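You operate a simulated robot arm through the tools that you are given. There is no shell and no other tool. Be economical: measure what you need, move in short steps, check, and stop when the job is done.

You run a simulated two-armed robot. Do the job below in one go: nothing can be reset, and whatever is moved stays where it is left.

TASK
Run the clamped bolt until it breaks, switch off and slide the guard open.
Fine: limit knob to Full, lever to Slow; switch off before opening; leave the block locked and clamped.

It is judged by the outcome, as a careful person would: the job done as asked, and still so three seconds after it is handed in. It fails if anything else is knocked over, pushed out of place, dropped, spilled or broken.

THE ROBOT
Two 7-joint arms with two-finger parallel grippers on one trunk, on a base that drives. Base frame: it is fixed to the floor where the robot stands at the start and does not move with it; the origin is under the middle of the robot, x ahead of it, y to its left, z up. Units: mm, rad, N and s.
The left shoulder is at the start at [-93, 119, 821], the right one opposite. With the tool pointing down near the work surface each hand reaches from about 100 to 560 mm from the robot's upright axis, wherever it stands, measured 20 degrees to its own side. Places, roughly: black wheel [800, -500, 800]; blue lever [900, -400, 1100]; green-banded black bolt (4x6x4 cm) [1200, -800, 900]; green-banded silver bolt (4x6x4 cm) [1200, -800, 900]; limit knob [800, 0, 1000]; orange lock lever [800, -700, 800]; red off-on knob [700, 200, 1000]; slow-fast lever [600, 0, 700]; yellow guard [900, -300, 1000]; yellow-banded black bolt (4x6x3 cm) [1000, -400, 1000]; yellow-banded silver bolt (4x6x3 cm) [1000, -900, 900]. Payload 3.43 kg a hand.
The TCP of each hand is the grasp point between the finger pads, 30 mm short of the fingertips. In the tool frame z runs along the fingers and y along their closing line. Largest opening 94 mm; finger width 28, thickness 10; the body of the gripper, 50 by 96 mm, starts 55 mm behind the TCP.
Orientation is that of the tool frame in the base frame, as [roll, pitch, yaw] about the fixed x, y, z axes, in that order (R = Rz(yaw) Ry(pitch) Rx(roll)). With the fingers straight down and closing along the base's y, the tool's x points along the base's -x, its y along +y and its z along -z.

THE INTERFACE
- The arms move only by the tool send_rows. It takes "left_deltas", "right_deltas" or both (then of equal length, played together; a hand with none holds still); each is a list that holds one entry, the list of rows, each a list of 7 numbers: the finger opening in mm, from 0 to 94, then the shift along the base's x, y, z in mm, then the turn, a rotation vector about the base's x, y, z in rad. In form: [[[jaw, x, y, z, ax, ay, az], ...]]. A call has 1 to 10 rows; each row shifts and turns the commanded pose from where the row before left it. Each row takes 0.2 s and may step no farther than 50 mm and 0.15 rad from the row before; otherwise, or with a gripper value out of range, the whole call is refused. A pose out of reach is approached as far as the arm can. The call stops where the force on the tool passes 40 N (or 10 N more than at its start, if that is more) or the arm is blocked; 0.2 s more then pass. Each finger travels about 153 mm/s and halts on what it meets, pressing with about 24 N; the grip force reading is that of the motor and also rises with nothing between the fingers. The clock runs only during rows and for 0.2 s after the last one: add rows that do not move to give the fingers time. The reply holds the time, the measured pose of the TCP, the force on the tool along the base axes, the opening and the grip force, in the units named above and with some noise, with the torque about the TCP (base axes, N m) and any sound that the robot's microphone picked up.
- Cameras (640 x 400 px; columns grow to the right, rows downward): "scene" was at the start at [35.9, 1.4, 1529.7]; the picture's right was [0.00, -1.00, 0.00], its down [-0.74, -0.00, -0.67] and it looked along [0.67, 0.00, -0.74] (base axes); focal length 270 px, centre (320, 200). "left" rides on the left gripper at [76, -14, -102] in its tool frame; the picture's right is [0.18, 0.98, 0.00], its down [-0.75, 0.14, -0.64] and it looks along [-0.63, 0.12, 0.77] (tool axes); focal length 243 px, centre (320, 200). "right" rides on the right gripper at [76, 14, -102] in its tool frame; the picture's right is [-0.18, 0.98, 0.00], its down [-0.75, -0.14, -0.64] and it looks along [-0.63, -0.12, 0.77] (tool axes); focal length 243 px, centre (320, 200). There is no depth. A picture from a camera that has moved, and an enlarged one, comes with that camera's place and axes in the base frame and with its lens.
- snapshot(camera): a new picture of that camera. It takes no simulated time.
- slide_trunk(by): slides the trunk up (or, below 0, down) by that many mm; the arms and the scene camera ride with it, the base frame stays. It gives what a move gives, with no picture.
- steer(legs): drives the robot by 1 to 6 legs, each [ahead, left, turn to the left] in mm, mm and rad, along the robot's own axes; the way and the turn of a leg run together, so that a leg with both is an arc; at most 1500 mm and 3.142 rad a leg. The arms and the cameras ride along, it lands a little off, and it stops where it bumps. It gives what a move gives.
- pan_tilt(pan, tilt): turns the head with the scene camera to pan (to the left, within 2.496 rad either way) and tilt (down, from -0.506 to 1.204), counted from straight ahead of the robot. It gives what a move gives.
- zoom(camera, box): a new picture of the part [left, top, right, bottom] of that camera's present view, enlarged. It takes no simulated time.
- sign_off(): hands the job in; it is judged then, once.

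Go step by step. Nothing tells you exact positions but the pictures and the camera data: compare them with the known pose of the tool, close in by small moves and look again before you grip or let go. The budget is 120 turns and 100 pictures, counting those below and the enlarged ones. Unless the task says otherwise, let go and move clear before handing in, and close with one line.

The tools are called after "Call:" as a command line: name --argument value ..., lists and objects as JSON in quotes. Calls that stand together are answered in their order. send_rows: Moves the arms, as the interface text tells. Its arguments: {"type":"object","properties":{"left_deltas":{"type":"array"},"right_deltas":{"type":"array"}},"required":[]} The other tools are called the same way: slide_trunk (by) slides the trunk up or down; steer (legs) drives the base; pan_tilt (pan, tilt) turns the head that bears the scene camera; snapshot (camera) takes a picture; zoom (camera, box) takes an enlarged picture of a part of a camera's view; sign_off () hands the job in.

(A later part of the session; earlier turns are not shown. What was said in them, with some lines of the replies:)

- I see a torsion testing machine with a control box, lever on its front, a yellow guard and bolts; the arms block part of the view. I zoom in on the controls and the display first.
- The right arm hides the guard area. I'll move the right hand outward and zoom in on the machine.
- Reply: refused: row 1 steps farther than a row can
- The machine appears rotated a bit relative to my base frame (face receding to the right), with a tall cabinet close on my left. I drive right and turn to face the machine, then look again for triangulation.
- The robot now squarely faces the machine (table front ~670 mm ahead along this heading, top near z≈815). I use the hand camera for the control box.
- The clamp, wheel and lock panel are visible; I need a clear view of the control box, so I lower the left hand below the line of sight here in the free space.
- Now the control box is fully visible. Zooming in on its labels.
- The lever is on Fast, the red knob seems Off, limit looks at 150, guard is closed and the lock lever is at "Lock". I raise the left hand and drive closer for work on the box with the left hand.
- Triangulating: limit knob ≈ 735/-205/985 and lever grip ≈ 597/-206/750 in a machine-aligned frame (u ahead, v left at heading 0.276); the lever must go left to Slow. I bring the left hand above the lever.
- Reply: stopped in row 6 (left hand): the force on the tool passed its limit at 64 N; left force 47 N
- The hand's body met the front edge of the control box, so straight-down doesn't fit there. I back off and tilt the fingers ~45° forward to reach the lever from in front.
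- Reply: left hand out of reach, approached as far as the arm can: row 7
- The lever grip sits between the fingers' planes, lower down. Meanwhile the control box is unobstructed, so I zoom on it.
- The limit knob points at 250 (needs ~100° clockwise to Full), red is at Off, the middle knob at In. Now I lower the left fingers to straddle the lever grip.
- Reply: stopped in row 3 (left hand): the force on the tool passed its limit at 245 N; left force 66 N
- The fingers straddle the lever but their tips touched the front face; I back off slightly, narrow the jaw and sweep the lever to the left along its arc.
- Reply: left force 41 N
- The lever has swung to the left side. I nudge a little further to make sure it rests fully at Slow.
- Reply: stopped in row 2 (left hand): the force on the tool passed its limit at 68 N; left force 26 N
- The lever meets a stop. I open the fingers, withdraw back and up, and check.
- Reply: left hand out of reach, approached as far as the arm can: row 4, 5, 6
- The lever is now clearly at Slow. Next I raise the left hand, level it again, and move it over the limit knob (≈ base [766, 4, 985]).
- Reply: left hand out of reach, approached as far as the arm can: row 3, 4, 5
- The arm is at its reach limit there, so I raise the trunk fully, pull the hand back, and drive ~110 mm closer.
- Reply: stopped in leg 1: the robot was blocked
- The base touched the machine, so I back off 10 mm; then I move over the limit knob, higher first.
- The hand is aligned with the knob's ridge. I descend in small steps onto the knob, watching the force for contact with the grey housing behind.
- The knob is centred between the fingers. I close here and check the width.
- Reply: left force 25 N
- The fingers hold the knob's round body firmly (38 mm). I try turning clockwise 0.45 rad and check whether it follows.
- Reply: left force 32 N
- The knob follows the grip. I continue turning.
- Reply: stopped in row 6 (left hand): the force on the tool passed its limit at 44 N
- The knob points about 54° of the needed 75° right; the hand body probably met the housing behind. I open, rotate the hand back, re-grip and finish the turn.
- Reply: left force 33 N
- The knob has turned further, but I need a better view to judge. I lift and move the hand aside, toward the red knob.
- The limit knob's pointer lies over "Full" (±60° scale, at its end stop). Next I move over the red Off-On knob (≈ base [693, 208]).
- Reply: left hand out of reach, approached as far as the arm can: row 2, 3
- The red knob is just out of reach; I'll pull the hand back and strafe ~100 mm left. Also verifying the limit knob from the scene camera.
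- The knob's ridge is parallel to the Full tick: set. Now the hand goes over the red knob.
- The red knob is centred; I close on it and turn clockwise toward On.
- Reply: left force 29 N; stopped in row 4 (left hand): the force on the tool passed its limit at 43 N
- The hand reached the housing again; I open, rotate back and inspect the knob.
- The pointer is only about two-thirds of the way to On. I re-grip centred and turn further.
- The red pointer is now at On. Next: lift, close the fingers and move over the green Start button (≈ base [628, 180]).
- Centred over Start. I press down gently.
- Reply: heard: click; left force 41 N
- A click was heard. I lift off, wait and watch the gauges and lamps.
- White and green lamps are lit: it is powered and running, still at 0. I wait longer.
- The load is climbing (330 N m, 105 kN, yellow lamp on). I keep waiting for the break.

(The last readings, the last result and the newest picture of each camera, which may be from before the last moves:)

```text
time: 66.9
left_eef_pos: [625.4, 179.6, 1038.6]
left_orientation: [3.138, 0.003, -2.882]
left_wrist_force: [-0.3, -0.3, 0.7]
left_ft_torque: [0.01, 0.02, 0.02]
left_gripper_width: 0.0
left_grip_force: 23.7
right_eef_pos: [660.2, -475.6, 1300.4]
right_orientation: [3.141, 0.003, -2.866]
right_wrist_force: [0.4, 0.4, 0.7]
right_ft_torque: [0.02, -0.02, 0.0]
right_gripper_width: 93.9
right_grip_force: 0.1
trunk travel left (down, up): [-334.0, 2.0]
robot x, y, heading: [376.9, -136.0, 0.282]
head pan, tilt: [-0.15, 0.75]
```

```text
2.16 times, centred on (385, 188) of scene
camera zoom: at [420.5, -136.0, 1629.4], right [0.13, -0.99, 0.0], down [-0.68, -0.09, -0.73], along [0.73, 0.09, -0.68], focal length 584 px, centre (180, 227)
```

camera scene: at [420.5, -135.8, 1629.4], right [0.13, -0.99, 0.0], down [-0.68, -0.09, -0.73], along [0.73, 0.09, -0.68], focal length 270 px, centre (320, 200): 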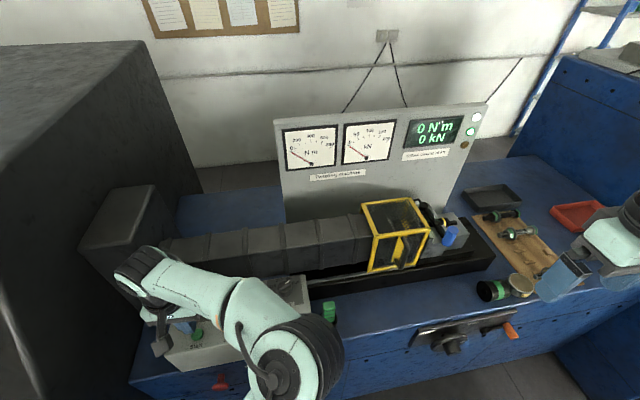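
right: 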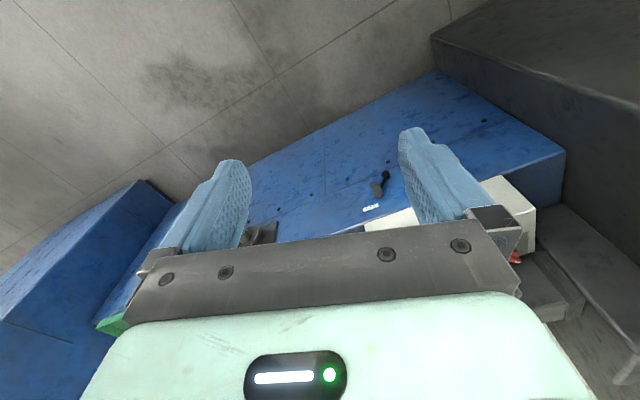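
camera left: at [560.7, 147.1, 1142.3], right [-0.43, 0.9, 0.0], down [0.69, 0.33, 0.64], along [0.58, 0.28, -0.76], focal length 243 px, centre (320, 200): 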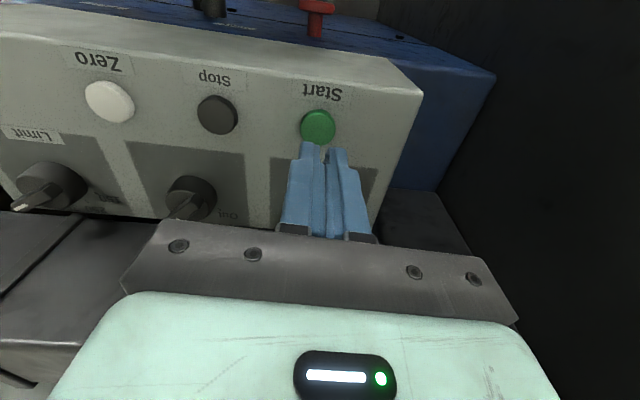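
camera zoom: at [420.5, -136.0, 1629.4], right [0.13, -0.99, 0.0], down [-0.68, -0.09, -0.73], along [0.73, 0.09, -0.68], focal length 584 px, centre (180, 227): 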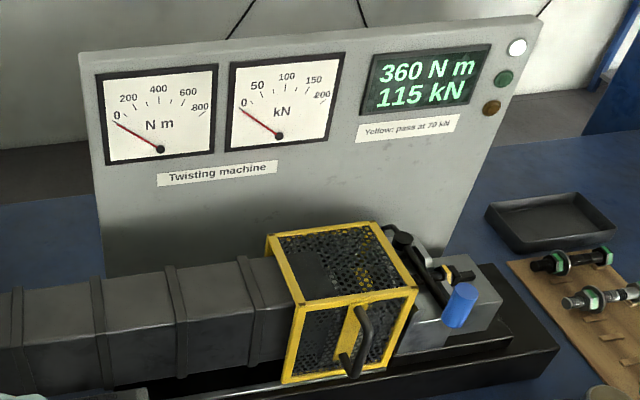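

The needles dropped and running lamp went out with peaks 360 N m / 115 kN held. I check whether the bolt really broke and the knob is at Full.

Call:
zoom --camera "scene" --box '[360, 190, 470, 275]'

Call:
zoom --camera "left" --box '[0, 100, 240, 240]'

```text
4.71 times, centred on (415, 232) of scene
camera zoom: at [420.5, -136.0, 1629.4], right [0.13, -0.99, 0.0], down [-0.68, -0.09, -0.73], along [0.73, 0.09, -0.68], focal length 1270 px, centre (-127, 47)
```

zoom: 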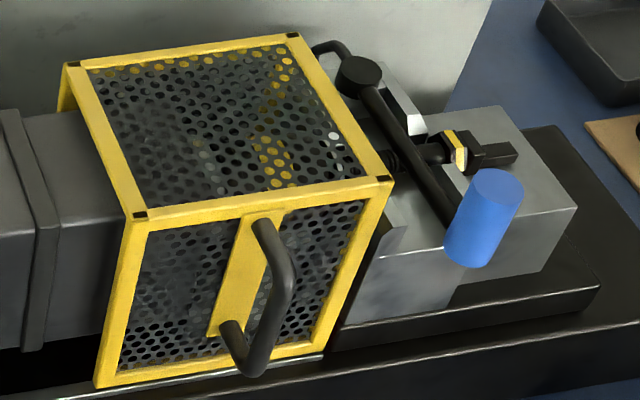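

```text
2.67 times, centred on (120, 170) of left
camera zoom: at [557.1, 146.0, 1141.7], right [-0.43, 0.9, 0.0], down [0.69, 0.33, 0.64], along [0.58, 0.28, -0.76], focal length 647 px, centre (853, 280)
```

zoom: 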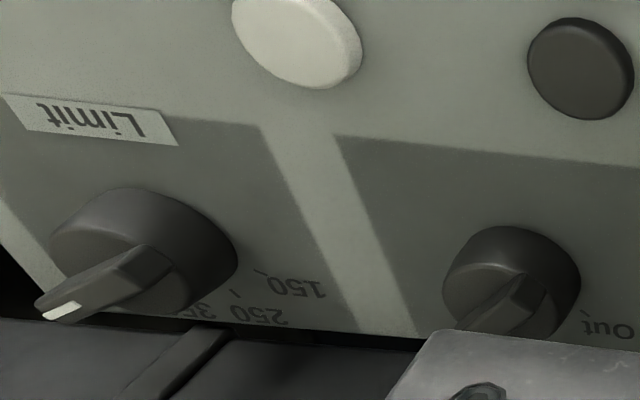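

The limit pointer is clearly past 350 on Full, so 360 N m with load collapsing means the bolt broke; I'll confirm when the guard is open. Now I go back to the red knob to switch off.

Call:
send_rows --left_deltas '[[[30, 0, 0, 35, 0, 0, -0.1], [62, 33, 15, 0, 0, 0, -0.15], [62, 34, 16, 0, 0, 0, -0.15], [62, 0, 0, -20, 0, 0, -0.15], [62, 0, 0, -20, 0, 0, -0.05]]]'

Call:
snapshot --camera "left"

```text
time: 68.1
left_eef_pos: [693.3, 210.3, 1029.4]
left_orientation: [3.138, 0.003, 2.801]
left_wrist_force: [0.1, 0.5, 0.6]
left_ft_torque: [0.01, 0.03, -0.01]
left_gripper_width: 61.9
left_grip_force: 0.0
right_eef_pos: [660.5, -474.9, 1299.4]
right_orientation: [-3.141, 0.0, -2.866]
right_wrist_force: [-0.7, 0.3, -0.8]
right_ft_torque: [0.03, -0.01, -0.03]
right_gripper_width: 94.4
right_grip_force: 0.0
trunk travel left (down, up): [-334.0, 2.0]
robot x, y, heading: [381.9, -133.8, 0.278]
head pan, tilt: [-0.15, 0.75]
```

```text
32 pictures are left
camera left: at [618.1, 222.8, 1134.2], right [0.16, 0.99, 0.0], down [0.75, -0.12, 0.65], along [0.64, -0.1, -0.76], focal length 243 px, centre (320, 200)
```

left: 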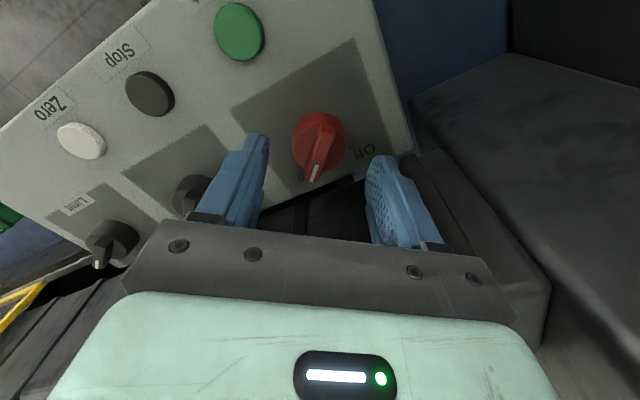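

Aligned with the knob; I descend, grip, and turn counter-clockwise toward Off.

Call:
send_rows --left_deltas '[[[62, 0, 0, -15, 0, 0, 0], [62, 0, 0, -13, 0, 0, 0], [30, 0, 0, 0, 0, 0, 0], [8, 0, 0, 0, 0, 0, 0], [8, 0, 0, 0, 0, 0, 0.15], [8, 0, 0, 0, 0, 0, 0.15], [8, 0, 0, 0, 0, 0, 0.15], [8, 0, 0, 0, 0, 0, 0.15], [8, 0, 0, 0, 0, 0, 0.15], [8, 0, 0, 0, 0, 0, 0.15]]]'

Call:
send_rows --left_deltas '[[[8, 0, 0, 0, 0, 0, 0.15], [8, 0, 0, 0, 0, 0, 0.15], [8, 0, 0, 0, 0, 0, 0.15], [8, 0, 0, 0, 0, 0, 0.1]]]'

Call:
snapshot --camera "left"

```text
time: 70.3
left_eef_pos: [693.3, 207.8, 1004.5]
left_orientation: [3.138, 0.0, -2.58]
left_wrist_force: [0.5, -4.5, -6.2]
left_ft_torque: [0.14, -0.35, 0.0]
left_gripper_width: 37.3
left_grip_force: 44.9
right_eef_pos: [660.3, -475.5, 1299.8]
right_orientation: [-3.141, 0.002, -2.864]
right_wrist_force: [-0.2, 0.4, -0.7]
right_ft_torque: [0.02, 0.01, 0.0]
right_gripper_width: 93.9
right_grip_force: 0.0
trunk travel left (down, up): [-334.0, 2.0]
robot x, y, heading: [380.3, -136.3, 0.276]
head pan, tilt: [-0.15, 0.75]
```

```text
time: 71.3
left_eef_pos: [693.3, 206.2, 1004.5]
left_orientation: [3.136, 0.005, -2.037]
left_wrist_force: [-8.3, -21.4, -23.0]
left_ft_torque: [3.93, -3.46, -2.26]
left_gripper_width: 36.7
left_grip_force: 45.0
right_eef_pos: [658.5, -478.8, 1298.7]
right_orientation: [3.14, 0.002, -2.868]
right_wrist_force: [-0.3, 0.5, 0.2]
right_ft_torque: [0.01, -0.02, -0.03]
right_gripper_width: 94.2
right_grip_force: 0.1
trunk travel left (down, up): [-334.0, 2.0]
robot x, y, heading: [386.2, -135.3, 0.278]
head pan, tilt: [-0.15, 0.75]
```

```text
31 pictures are left
camera left: at [672.7, 131.9, 1108.7], right [-0.96, 0.28, 0.0], down [0.21, 0.73, 0.65], along [0.18, 0.62, -0.76], focal length 243 px, centre (320, 200)
```

left: 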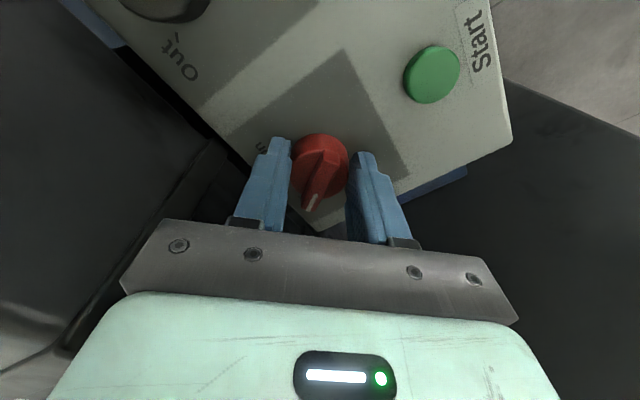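

Call:
send_rows --left_deltas '[[[62, 0, 0, 0, 0, 0, 0], [62, 0, 0, 0, 0, 0, 0], [62, 0, 0, 0, 0, 0, -0.15], [62, 0, 0, 0, 0, 0, -0.15], [62, 0, 0, 0, 0, 0, -0.15], [62, 0, 0, 0, 0, 0, -0.15]]]'

Call:
zoom --camera "left" --box '[220, 70, 420, 240]'

Call:
zoom --camera "scene" --box '[270, 95, 500, 280]'

```text
time: 72.7
left_eef_pos: [692.8, 209.5, 1005.2]
left_orientation: [3.138, 0.003, -2.633]
left_wrist_force: [0.9, -0.6, -0.7]
left_ft_torque: [0.0, 0.0, 0.01]
left_gripper_width: 62.0
left_grip_force: 0.0
right_eef_pos: [660.1, -476.3, 1300.3]
right_orientation: [3.141, 0.0, -2.867]
right_wrist_force: [0.0, -0.4, -0.6]
right_ft_torque: [0.02, 0.0, -0.05]
right_gripper_width: 93.9
right_grip_force: 0.1
trunk travel left (down, up): [-334.0, 2.0]
robot x, y, heading: [381.6, -135.1, 0.277]
head pan, tilt: [-0.15, 0.75]
```

```text
2.35 times, centred on (320, 155) of left
camera zoom: at [635.0, 160.6, 1109.2], right [-0.64, 0.77, 0.0], down [0.59, 0.49, 0.65], along [0.49, 0.41, -0.76], focal length 571 px, centre (320, 306)
```

zoom: 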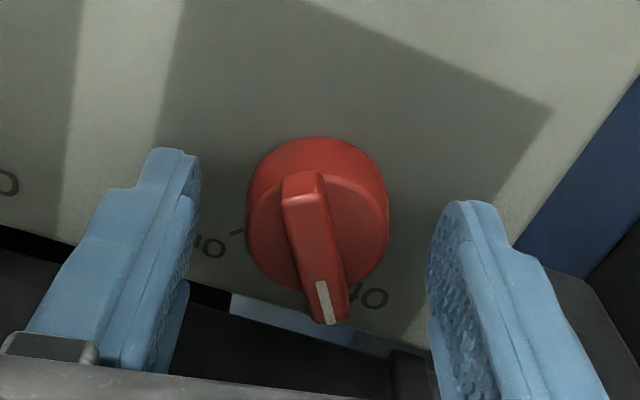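

```text
2.16 times, centred on (385, 188) of scene
camera zoom: at [420.4, -136.0, 1629.4], right [0.13, -0.99, 0.0], down [-0.68, -0.09, -0.73], along [0.73, 0.09, -0.68], focal length 584 px, centre (180, 227)
```

zoom: 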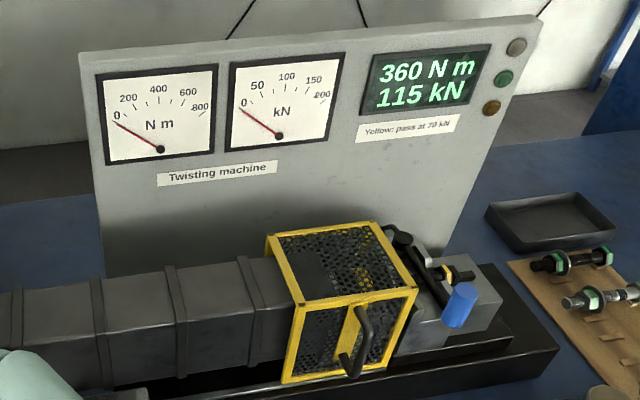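

The power lamp is off. The knob sits ~10° short of its original Off position, so I re-grip and give it the remaining turn.

Call:
send_rows --left_deltas '[[[30, 0, 0, -2, 0, 0, 0], [8, 0, 0, 0, 0, 0, 0], [8, 0, 0, 0, 0, 0, 0], [8, 0, 0, 0, 0, 0, 0.12], [8, 0, 0, 0, 0, 0, 0.12], [8, 0, 0, 0, 0, 0, 0.1], [62, 0, 0, 0, 0, 0, 0], [62, 0, 0, 0, 0, 0, 0], [62, 0, 0, 0, 0, 0, -0.15], [62, 0, 0, 0, 0, 0, -0.04]]]'

Call:
zoom --camera "left" --box '[220, 70, 420, 240]'

```text
time: 74.9
left_eef_pos: [694.1, 209.3, 1003.0]
left_orientation: [3.138, 0.003, -2.483]
left_wrist_force: [-0.1, -0.6, -0.3]
left_ft_torque: [0.02, 0.0, 0.02]
left_gripper_width: 61.9
left_grip_force: 0.0
right_eef_pos: [659.8, -475.7, 1299.8]
right_orientation: [-3.142, 0.0, -2.866]
right_wrist_force: [0.9, 0.1, -0.6]
right_ft_torque: [0.03, 0.01, 0.0]
right_gripper_width: 94.1
right_grip_force: 0.1
trunk travel left (down, up): [-334.0, 2.0]
robot x, y, heading: [381.0, -133.4, 0.283]
head pan, tilt: [-0.15, 0.75]
```

```text
2.35 times, centred on (320, 155) of left
camera zoom: at [643.2, 151.2, 1107.1], right [-0.75, 0.66, 0.0], down [0.51, 0.57, 0.64], along [0.43, 0.48, -0.76], focal length 571 px, centre (320, 306)
```

zoom: 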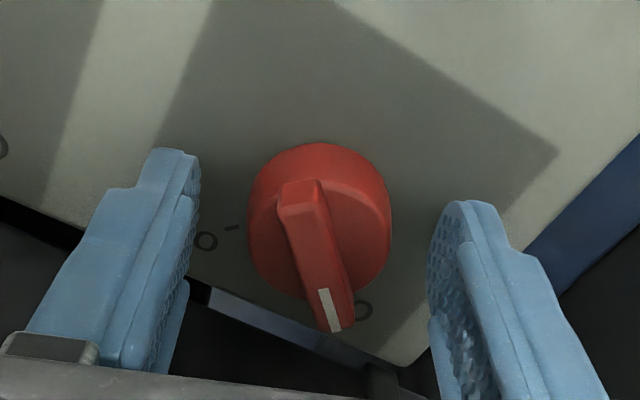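

Off is fully set. The guard's handle is at about base [845, -297, 1065] and opens leftward over the housing. I retract the left hand and drive right for the right hand to work.

Call:
send_rows --left_deltas '[[[62, 0, 0, 45, 0, 0, -0.1], [62, 0, 0, 45, 0, 0, -0.1], [62, 0, 0, 45, 0, 0, -0.1], [62, -40, -11, 20, 0, 0, -0.1], [62, -40, -11, 0, 0, 0, 0], [62, -40, -11, 0, 0, 0, 0], [62, -40, -11, 0, 0, 0, 0], [62, -30, -8, 0, 0, 0, 0]]]'

Call:
steer --legs '[[-20, -160, 0]]'

Call:
pan_tilt --pan -0.1 --tilt 0.85

Call:
snapshot --camera "scene"

```text
time: 76.7
left_eef_pos: [499.7, 158.4, 1157.6]
left_orientation: [3.138, 0.003, -2.882]
left_wrist_force: [-1.3, -0.7, 0.0]
left_ft_torque: [0.0, 0.01, 0.0]
left_gripper_width: 61.7
left_grip_force: 0.1
right_eef_pos: [658.5, -475.0, 1299.9]
right_orientation: [3.141, 0.001, -2.867]
right_wrist_force: [-0.4, -0.5, 0.4]
right_ft_torque: [-0.02, 0.03, 0.01]
right_gripper_width: 93.8
right_grip_force: 0.1
trunk travel left (down, up): [-334.0, 2.0]
robot x, y, heading: [384.8, -133.1, 0.28]
head pan, tilt: [-0.15, 0.75]
```

```text
time: 78.7
left_eef_pos: [525.9, 0.6, 1157.9]
left_orientation: [3.138, 0.004, -2.881]
left_wrist_force: [0.5, 0.9, -0.6]
left_ft_torque: [-0.01, -0.05, 0.02]
left_gripper_width: 62.1
left_grip_force: 0.1
right_eef_pos: [683.9, -632.4, 1299.6]
right_orientation: [3.14, 0.003, -2.866]
right_wrist_force: [0.0, -0.1, 0.6]
right_ft_torque: [-0.01, 0.0, -0.01]
right_gripper_width: 94.3
right_grip_force: 0.1
trunk travel left (down, up): [-334.0, 2.0]
robot x, y, heading: [402.5, -293.3, 0.276]
head pan, tilt: [-0.15, 0.75]
```

```text
time: 79.4
left_eef_pos: [525.6, 1.1, 1157.0]
left_orientation: [3.138, 0.003, -2.882]
left_wrist_force: [0.4, 0.2, -0.3]
left_ft_torque: [-0.03, 0.01, 0.0]
left_gripper_width: 61.9
left_grip_force: 0.0
right_eef_pos: [683.6, -630.9, 1300.0]
right_orientation: [-3.141, 0.003, -2.864]
right_wrist_force: [-0.1, 0.4, 0.3]
right_ft_torque: [-0.01, 0.03, -0.01]
right_gripper_width: 93.9
right_grip_force: 0.0
trunk travel left (down, up): [-334.0, 2.0]
robot x, y, heading: [402.4, -290.8, 0.27]
head pan, tilt: [-0.099, 0.85]
```

```text
27 pictures are left
camera scene: at [439.8, -289.9, 1621.4], right [0.18, -0.98, 0.0], down [-0.74, -0.13, -0.66], along [0.65, 0.12, -0.75], focal length 270 px, centre (320, 200)
```

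scene: 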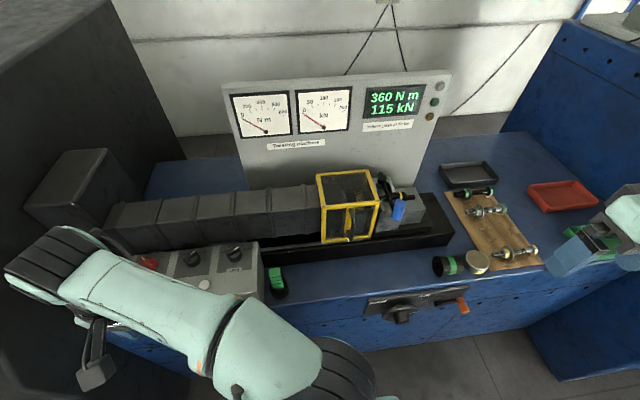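

Call:
zoom --camera "scene" --box '[300, 155, 440, 255]'

```text
4.00 times, centred on (370, 205) of scene
camera zoom: at [439.8, -289.9, 1621.4], right [0.18, -0.98, 0.0], down [-0.74, -0.13, -0.66], along [0.65, 0.12, -0.75], focal length 1080 px, centre (120, 180)
```

zoom: 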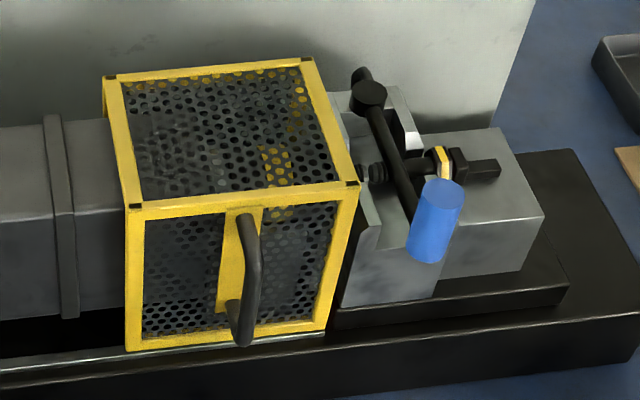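

I bring the right hand, tilted 45° forward, to a pre-grasp point in front of the guard handle.

Call:
send_rows --right_deltas '[[[60, 11.8, 38.3, -20, 0, 0, 0], [60, 11.8, 38.3, -20, 0, 0, 0], [60, 11.8, 38.3, -20, 0.0353, -0.125, 0], [60, 11.8, 38.3, -20, 0.0353, -0.125, 0], [60, 11.8, 38.3, -20, 0.0353, -0.125, 0], [60, 11.8, 38.3, -20, 0.0353, -0.125, 0], [60, 11.8, 38.3, -20, 0.0353, -0.125, 0], [60, 11.8, 38.3, -20, 0.0353, -0.125, 0]]]'

Call:
snapshot --camera "right"

Call:
snapshot --camera "scene"

```text
time: 81.2
left_eef_pos: [526.0, 2.9, 1157.4]
left_orientation: [3.138, 0.001, -2.882]
left_wrist_force: [-1.1, 0.0, 0.2]
left_ft_torque: [-0.03, 0.01, -0.02]
left_gripper_width: 61.8
left_grip_force: 0.0
right_eef_pos: [776.0, -325.1, 1138.4]
right_orientation: [-3.14, 0.781, -2.862]
right_wrist_force: [0.3, 0.1, 0.2]
right_ft_torque: [-0.02, 0.0, 0.0]
right_gripper_width: 60.0
right_grip_force: 0.0
trunk travel left (down, up): [-334.0, 2.0]
robot x, y, heading: [408.0, -291.0, 0.278]
head pan, tilt: [-0.099, 0.85]
```

```text
25 pictures are left
camera right: at [650.7, -344.1, 1157.9], right [-0.14, 0.98, 0.13], down [0.12, -0.11, 0.99], along [0.98, 0.16, -0.1], focal length 243 px, centre (320, 200)
```

right: 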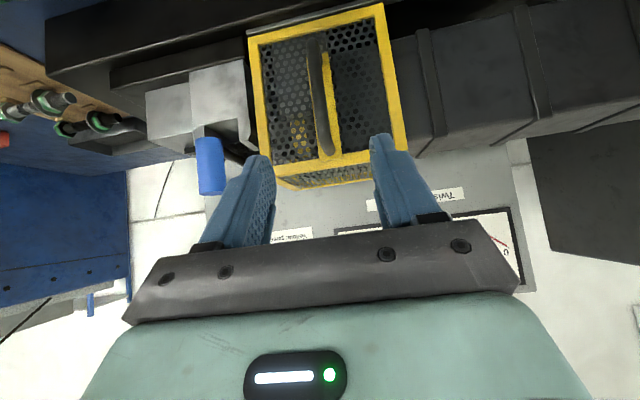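

```text
24 pictures are left
camera scene: at [440.1, -288.5, 1621.4], right [0.18, -0.98, 0.0], down [-0.74, -0.13, -0.66], along [0.65, 0.12, -0.75], focal length 270 px, centre (320, 200)
```

scene: 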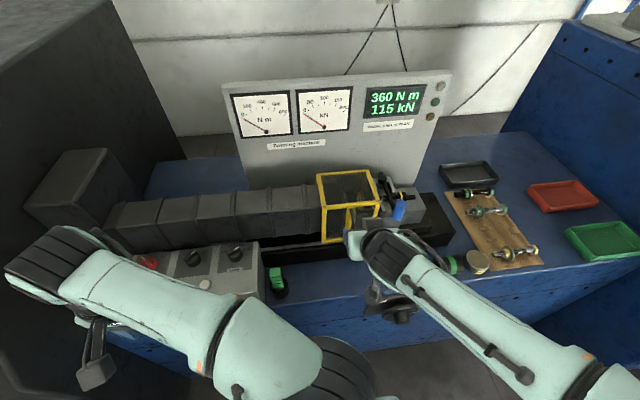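

The handle bar is at ≈ [860, -298, 1044], centred between the fingers. I advance along the finger direction to straddle it.

Call:
send_rows --right_deltas '[[[60, 25, 8, -27, 0, 0, 0], [60, 25, 8, -27, 0, 0, 0], [60, 12, 5, -14, 0, 0, 0], [60, 10, 4, -10, 0, 0, 0]]]'

Call:
snapshot --camera "right"

```text
time: 82.2
left_eef_pos: [527.0, 0.0, 1157.3]
left_orientation: [3.139, 0.002, -2.881]
left_wrist_force: [0.5, 0.3, 0.0]
left_ft_torque: [-0.02, 0.03, 0.0]
left_gripper_width: 61.9
left_grip_force: 0.0
right_eef_pos: [849.1, -301.4, 1061.1]
right_orientation: [-3.141, 0.78, -2.866]
right_wrist_force: [-0.4, 0.5, 0.1]
right_ft_torque: [-0.02, -0.03, 0.0]
right_gripper_width: 60.0
right_grip_force: 0.0
trunk travel left (down, up): [-334.0, 2.0]
robot x, y, heading: [404.0, -290.7, 0.278]
head pan, tilt: [-0.099, 0.85]
```

```text
23 pictures are left
camera right: at [723.9, -319.6, 1080.5], right [-0.14, 0.98, 0.13], down [0.12, -0.11, 0.99], along [0.98, 0.15, -0.1], focal length 243 px, centre (320, 200)
```

right: 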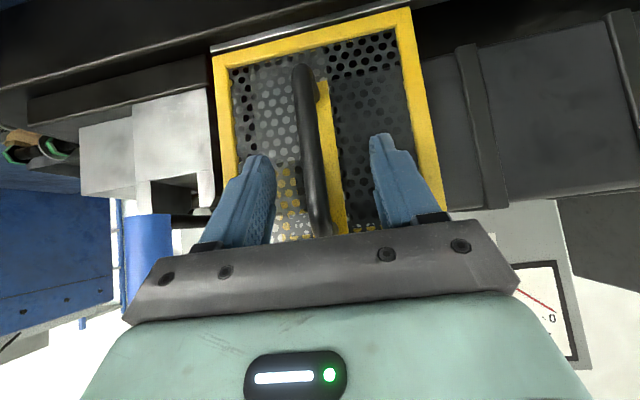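

The bar is between the fingers. I close on it.

Call:
send_rows --right_deltas '[[[30, 3, 1, -3, 0, 0, 0], [8, 0, 0, 0, 0, 0, 0], [8, 0, 0, 0, 0, 0, 0]]]'

Call:
snapshot --camera "right"

```text
time: 83.0
left_eef_pos: [526.7, 1.7, 1156.4]
left_orientation: [3.138, 0.003, -2.882]
left_wrist_force: [0.4, 0.3, -0.1]
left_ft_torque: [-0.04, -0.02, 0.01]
left_gripper_width: 62.0
left_grip_force: 0.1
right_eef_pos: [850.8, -299.9, 1058.6]
right_orientation: [-3.141, 0.78, -2.866]
right_wrist_force: [-2.5, 0.0, -1.5]
right_ft_torque: [0.05, -0.22, -0.01]
right_gripper_width: 16.0
right_grip_force: 44.5
trunk travel left (down, up): [-334.0, 2.0]
robot x, y, heading: [405.1, -295.6, 0.276]
head pan, tilt: [-0.099, 0.85]
```

```text
22 pictures are left
camera right: at [725.6, -319.0, 1077.4], right [-0.14, 0.98, 0.13], down [0.12, -0.11, 0.99], along [0.98, 0.15, -0.1], focal length 243 px, centre (320, 200)
```

right: 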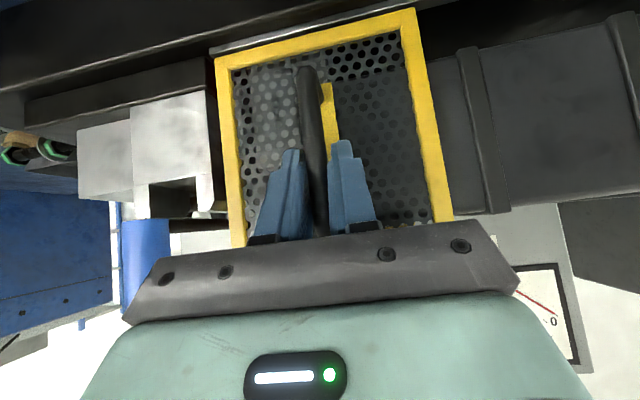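

Grip is firm (16 mm). I slide the guard left along the rail.

Call:
send_rows --right_deltas '[[[8, -2.3, 9.7, 0, 0, 0, 0], [8, -4.7, 19.4, 0, 0, 0, 0], [8, -4.7, 19.4, 0, 0, 0, 0], [8, -4.7, 19.4, 0, 0, 0, 0], [8, -4.7, 19.4, 0, 0, 0, 0]]]'

Call:
snapshot --camera "scene"

```text
time: 84.2
left_eef_pos: [523.1, 0.2, 1159.1]
left_orientation: [3.138, 0.005, -2.881]
left_wrist_force: [-0.4, 0.3, -0.6]
left_ft_torque: [0.01, 0.02, 0.02]
left_gripper_width: 62.3
left_grip_force: 0.0
right_eef_pos: [827.3, -213.2, 1058.8]
right_orientation: [-3.14, 0.78, -2.861]
right_wrist_force: [-29.3, -7.7, -0.1]
right_ft_torque: [0.04, -0.36, 0.0]
right_gripper_width: 16.2
right_grip_force: 45.0
trunk travel left (down, up): [-334.0, 2.0]
robot x, y, heading: [405.9, -292.6, 0.278]
head pan, tilt: [-0.099, 0.85]
```

```text
21 pictures are left
camera scene: at [434.3, -290.8, 1621.4], right [0.18, -0.98, 0.0], down [-0.74, -0.13, -0.66], along [0.65, 0.12, -0.75], focal length 270 px, centre (320, 200)
```

scene: 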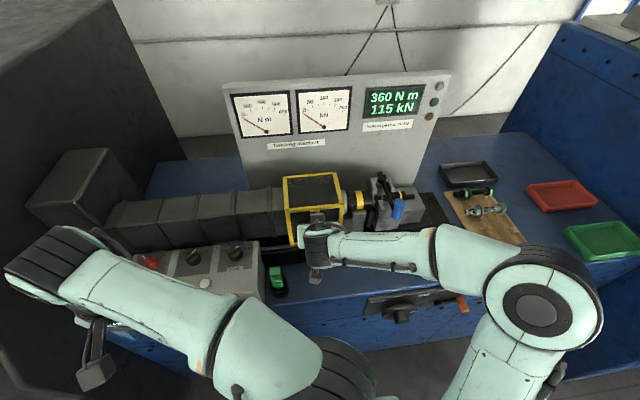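

The guard is moving and a bolt piece with a yellow band is visible. Continuing to the end of travel.

Call:
send_rows --right_deltas '[[[8, -8, 19.2, 0, 0, 0, 0], [8, -5.5, 19.2, 0, 0, 0, 0], [8, -5.5, 19.2, 0, 0, 0, 0], [8, -5.5, 19.2, 0, 0, 0, 0]]]'

Call:
zoom --camera "scene" --box '[220, 140, 450, 290]'

```text
time: 85.1
left_eef_pos: [525.2, -0.6, 1157.1]
left_orientation: [3.135, 0.006, -2.882]
left_wrist_force: [0.4, 0.9, -0.2]
left_ft_torque: [-0.01, 0.01, 0.01]
left_gripper_width: 61.9
left_grip_force: 0.1
right_eef_pos: [810.5, -158.0, 1058.2]
right_orientation: [-3.132, 0.774, -2.876]
right_wrist_force: [-13.9, -12.1, 4.2]
right_ft_torque: [0.83, -0.26, 0.07]
right_gripper_width: 16.0
right_grip_force: 45.1
trunk travel left (down, up): [-334.0, 2.0]
robot x, y, heading: [406.5, -296.7, 0.28]
head pan, tilt: [-0.099, 0.85]
stopped in row 4 (right hand): the force on the tool passed its limit at 48 N (the readings are from after the stop); the commanded pose is now the measured one
```

```text
2.67 times, centred on (335, 215) of scene
camera zoom: at [437.2, -291.9, 1621.7], right [0.18, -0.98, 0.0], down [-0.74, -0.13, -0.66], along [0.65, 0.12, -0.75], focal length 720 px, centre (280, 160)
```

zoom: 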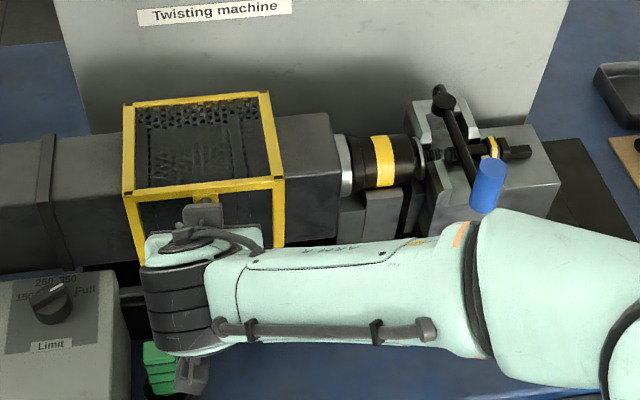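

The guard has reached its stop, uncovering the chuck. I zoom in on the bolt to confirm the break.

Call:
zoom --camera "scene" --box '[330, 165, 430, 225]'

Call:
snapshot --camera "right"

```text
6.40 times, centred on (380, 195) of scene
camera zoom: at [437.2, -291.9, 1621.7], right [0.18, -0.98, 0.0], down [-0.74, -0.13, -0.66], along [0.65, 0.12, -0.75], focal length 1727 px, centre (-64, 232)
```

zoom: 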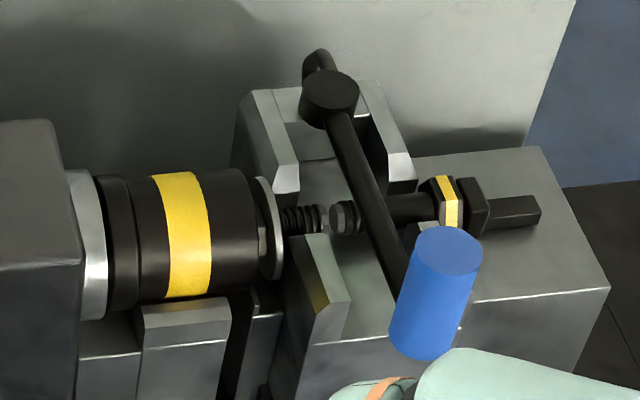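

```text
18 pictures are left
camera right: at [684.4, -175.5, 1077.7], right [-0.12, 0.98, 0.12], down [0.12, -0.11, 0.99], along [0.98, 0.14, -0.11], focal length 243 px, centre (320, 200)
```

right: 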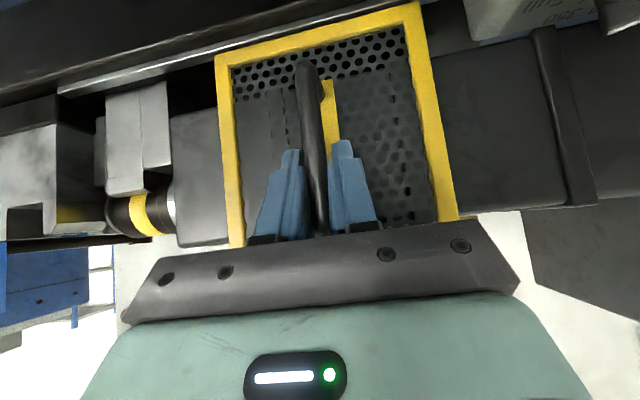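

The bolt is clearly broken in two, and the guard is fully open. I release and back the right hand out.

Call:
send_rows --right_deltas '[[[60, 0, 0, 0, 0, 0, 0], [60, 0, 0, 0, 0, 0, 0], [60, -25, -7, 27, 0, 0, 0], [60, -25, -7, 27, 0, 0, 0], [60, -25, -7, 27, 0, 0, 0], [60, -25, -7, 27, 0, 0, 0], [60, -10, -30, 20, 0, 0, 0], [60, -10, -30, 20, 0, 0, 0]]]'

Call:
steer --legs '[[-150, 0, 0]]'

Call:
snapshot --camera "scene"

```text
time: 86.9
left_eef_pos: [526.2, 0.1, 1156.9]
left_orientation: [3.136, 0.003, -2.884]
left_wrist_force: [-0.5, -0.1, -0.2]
left_ft_torque: [0.03, -0.03, -0.01]
left_gripper_width: 61.9
left_grip_force: 0.1
right_eef_pos: [694.6, -244.3, 1205.2]
right_orientation: [-3.132, 0.774, -2.878]
right_wrist_force: [-0.3, -1.0, 0.3]
right_ft_torque: [0.0, 0.03, 0.01]
right_gripper_width: 60.0
right_grip_force: 0.0
trunk travel left (down, up): [-334.0, 2.0]
robot x, y, heading: [405.6, -292.0, 0.279]
head pan, tilt: [-0.099, 0.85]
```

```text
time: 88.2
left_eef_pos: [384.5, -39.7, 1157.3]
left_orientation: [3.138, 0.004, -2.882]
left_wrist_force: [0.0, -0.7, 0.7]
left_ft_torque: [-0.02, 0.01, 0.01]
left_gripper_width: 62.2
left_grip_force: 0.2
right_eef_pos: [553.4, -284.1, 1205.7]
right_orientation: [-3.134, 0.775, -2.883]
right_wrist_force: [0.6, -0.8, 1.3]
right_ft_torque: [-0.01, 0.03, 0.01]
right_gripper_width: 60.1
right_grip_force: 0.0
trunk travel left (down, up): [-334.0, 2.0]
robot x, y, heading: [261.3, -331.4, 0.279]
head pan, tilt: [-0.099, 0.85]
```

```text
17 pictures are left
camera scene: at [297.5, -330.2, 1621.6], right [0.18, -0.98, 0.0], down [-0.74, -0.13, -0.66], along [0.65, 0.12, -0.75], focal length 270 px, centre (320, 200)
```

scene: 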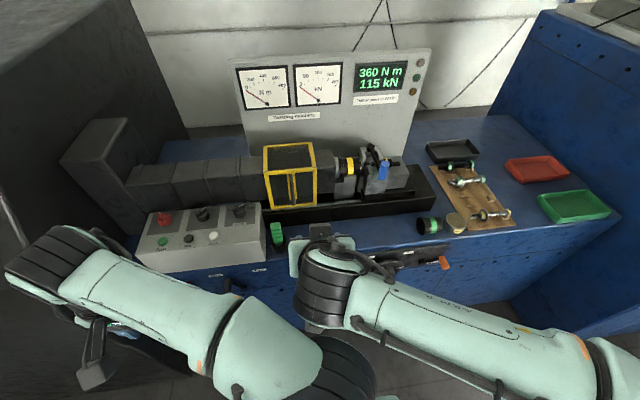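

Everything is clear of the machine; I do a last check of the knobs, lever and block.

Call:
zoom --camera "scene" --box '[130, 190, 290, 300]'

Call:
zoom --camera "scene" --box '[330, 130, 470, 280]'

```text
3.64 times, centred on (210, 245) of scene
camera zoom: at [297.5, -330.2, 1621.6], right [0.18, -0.98, 0.0], down [-0.74, -0.13, -0.66], along [0.65, 0.12, -0.75], focal length 981 px, centre (720, 36)
```

zoom: 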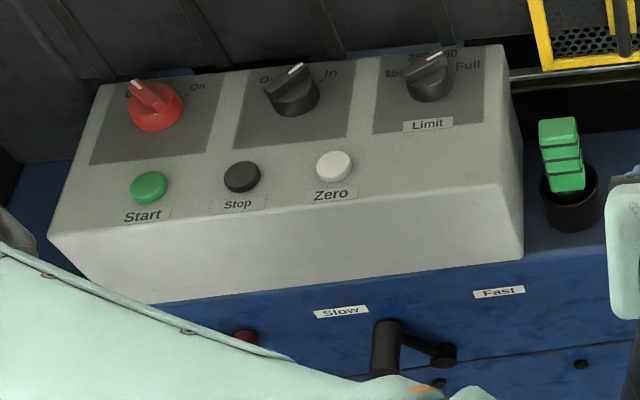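

```text
2.67 times, centred on (400, 205) of scene
camera zoom: at [297.5, -330.2, 1621.6], right [0.18, -0.98, 0.0], down [-0.74, -0.13, -0.66], along [0.65, 0.12, -0.75], focal length 720 px, centre (107, 187)
```

zoom: 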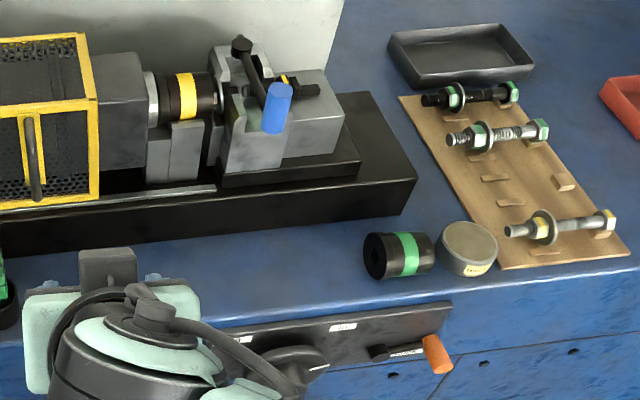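

The clamped bolt broke at a peak of 360 N m / 115 kN, with the limit knob at Full and the lever at Slow. The machine was switched off before I slid the guard open, the block is still locked and clamped, and both hands are clear; signing off.

Call:
sign_off

```text
The job is handed in.
```

The clamped bolt is broken, at a peak of 360 N m and 115 kN with the limit at Full and the lever at Slow; the machine was switched off before I slid the guard open, and the block is still locked and clamped.
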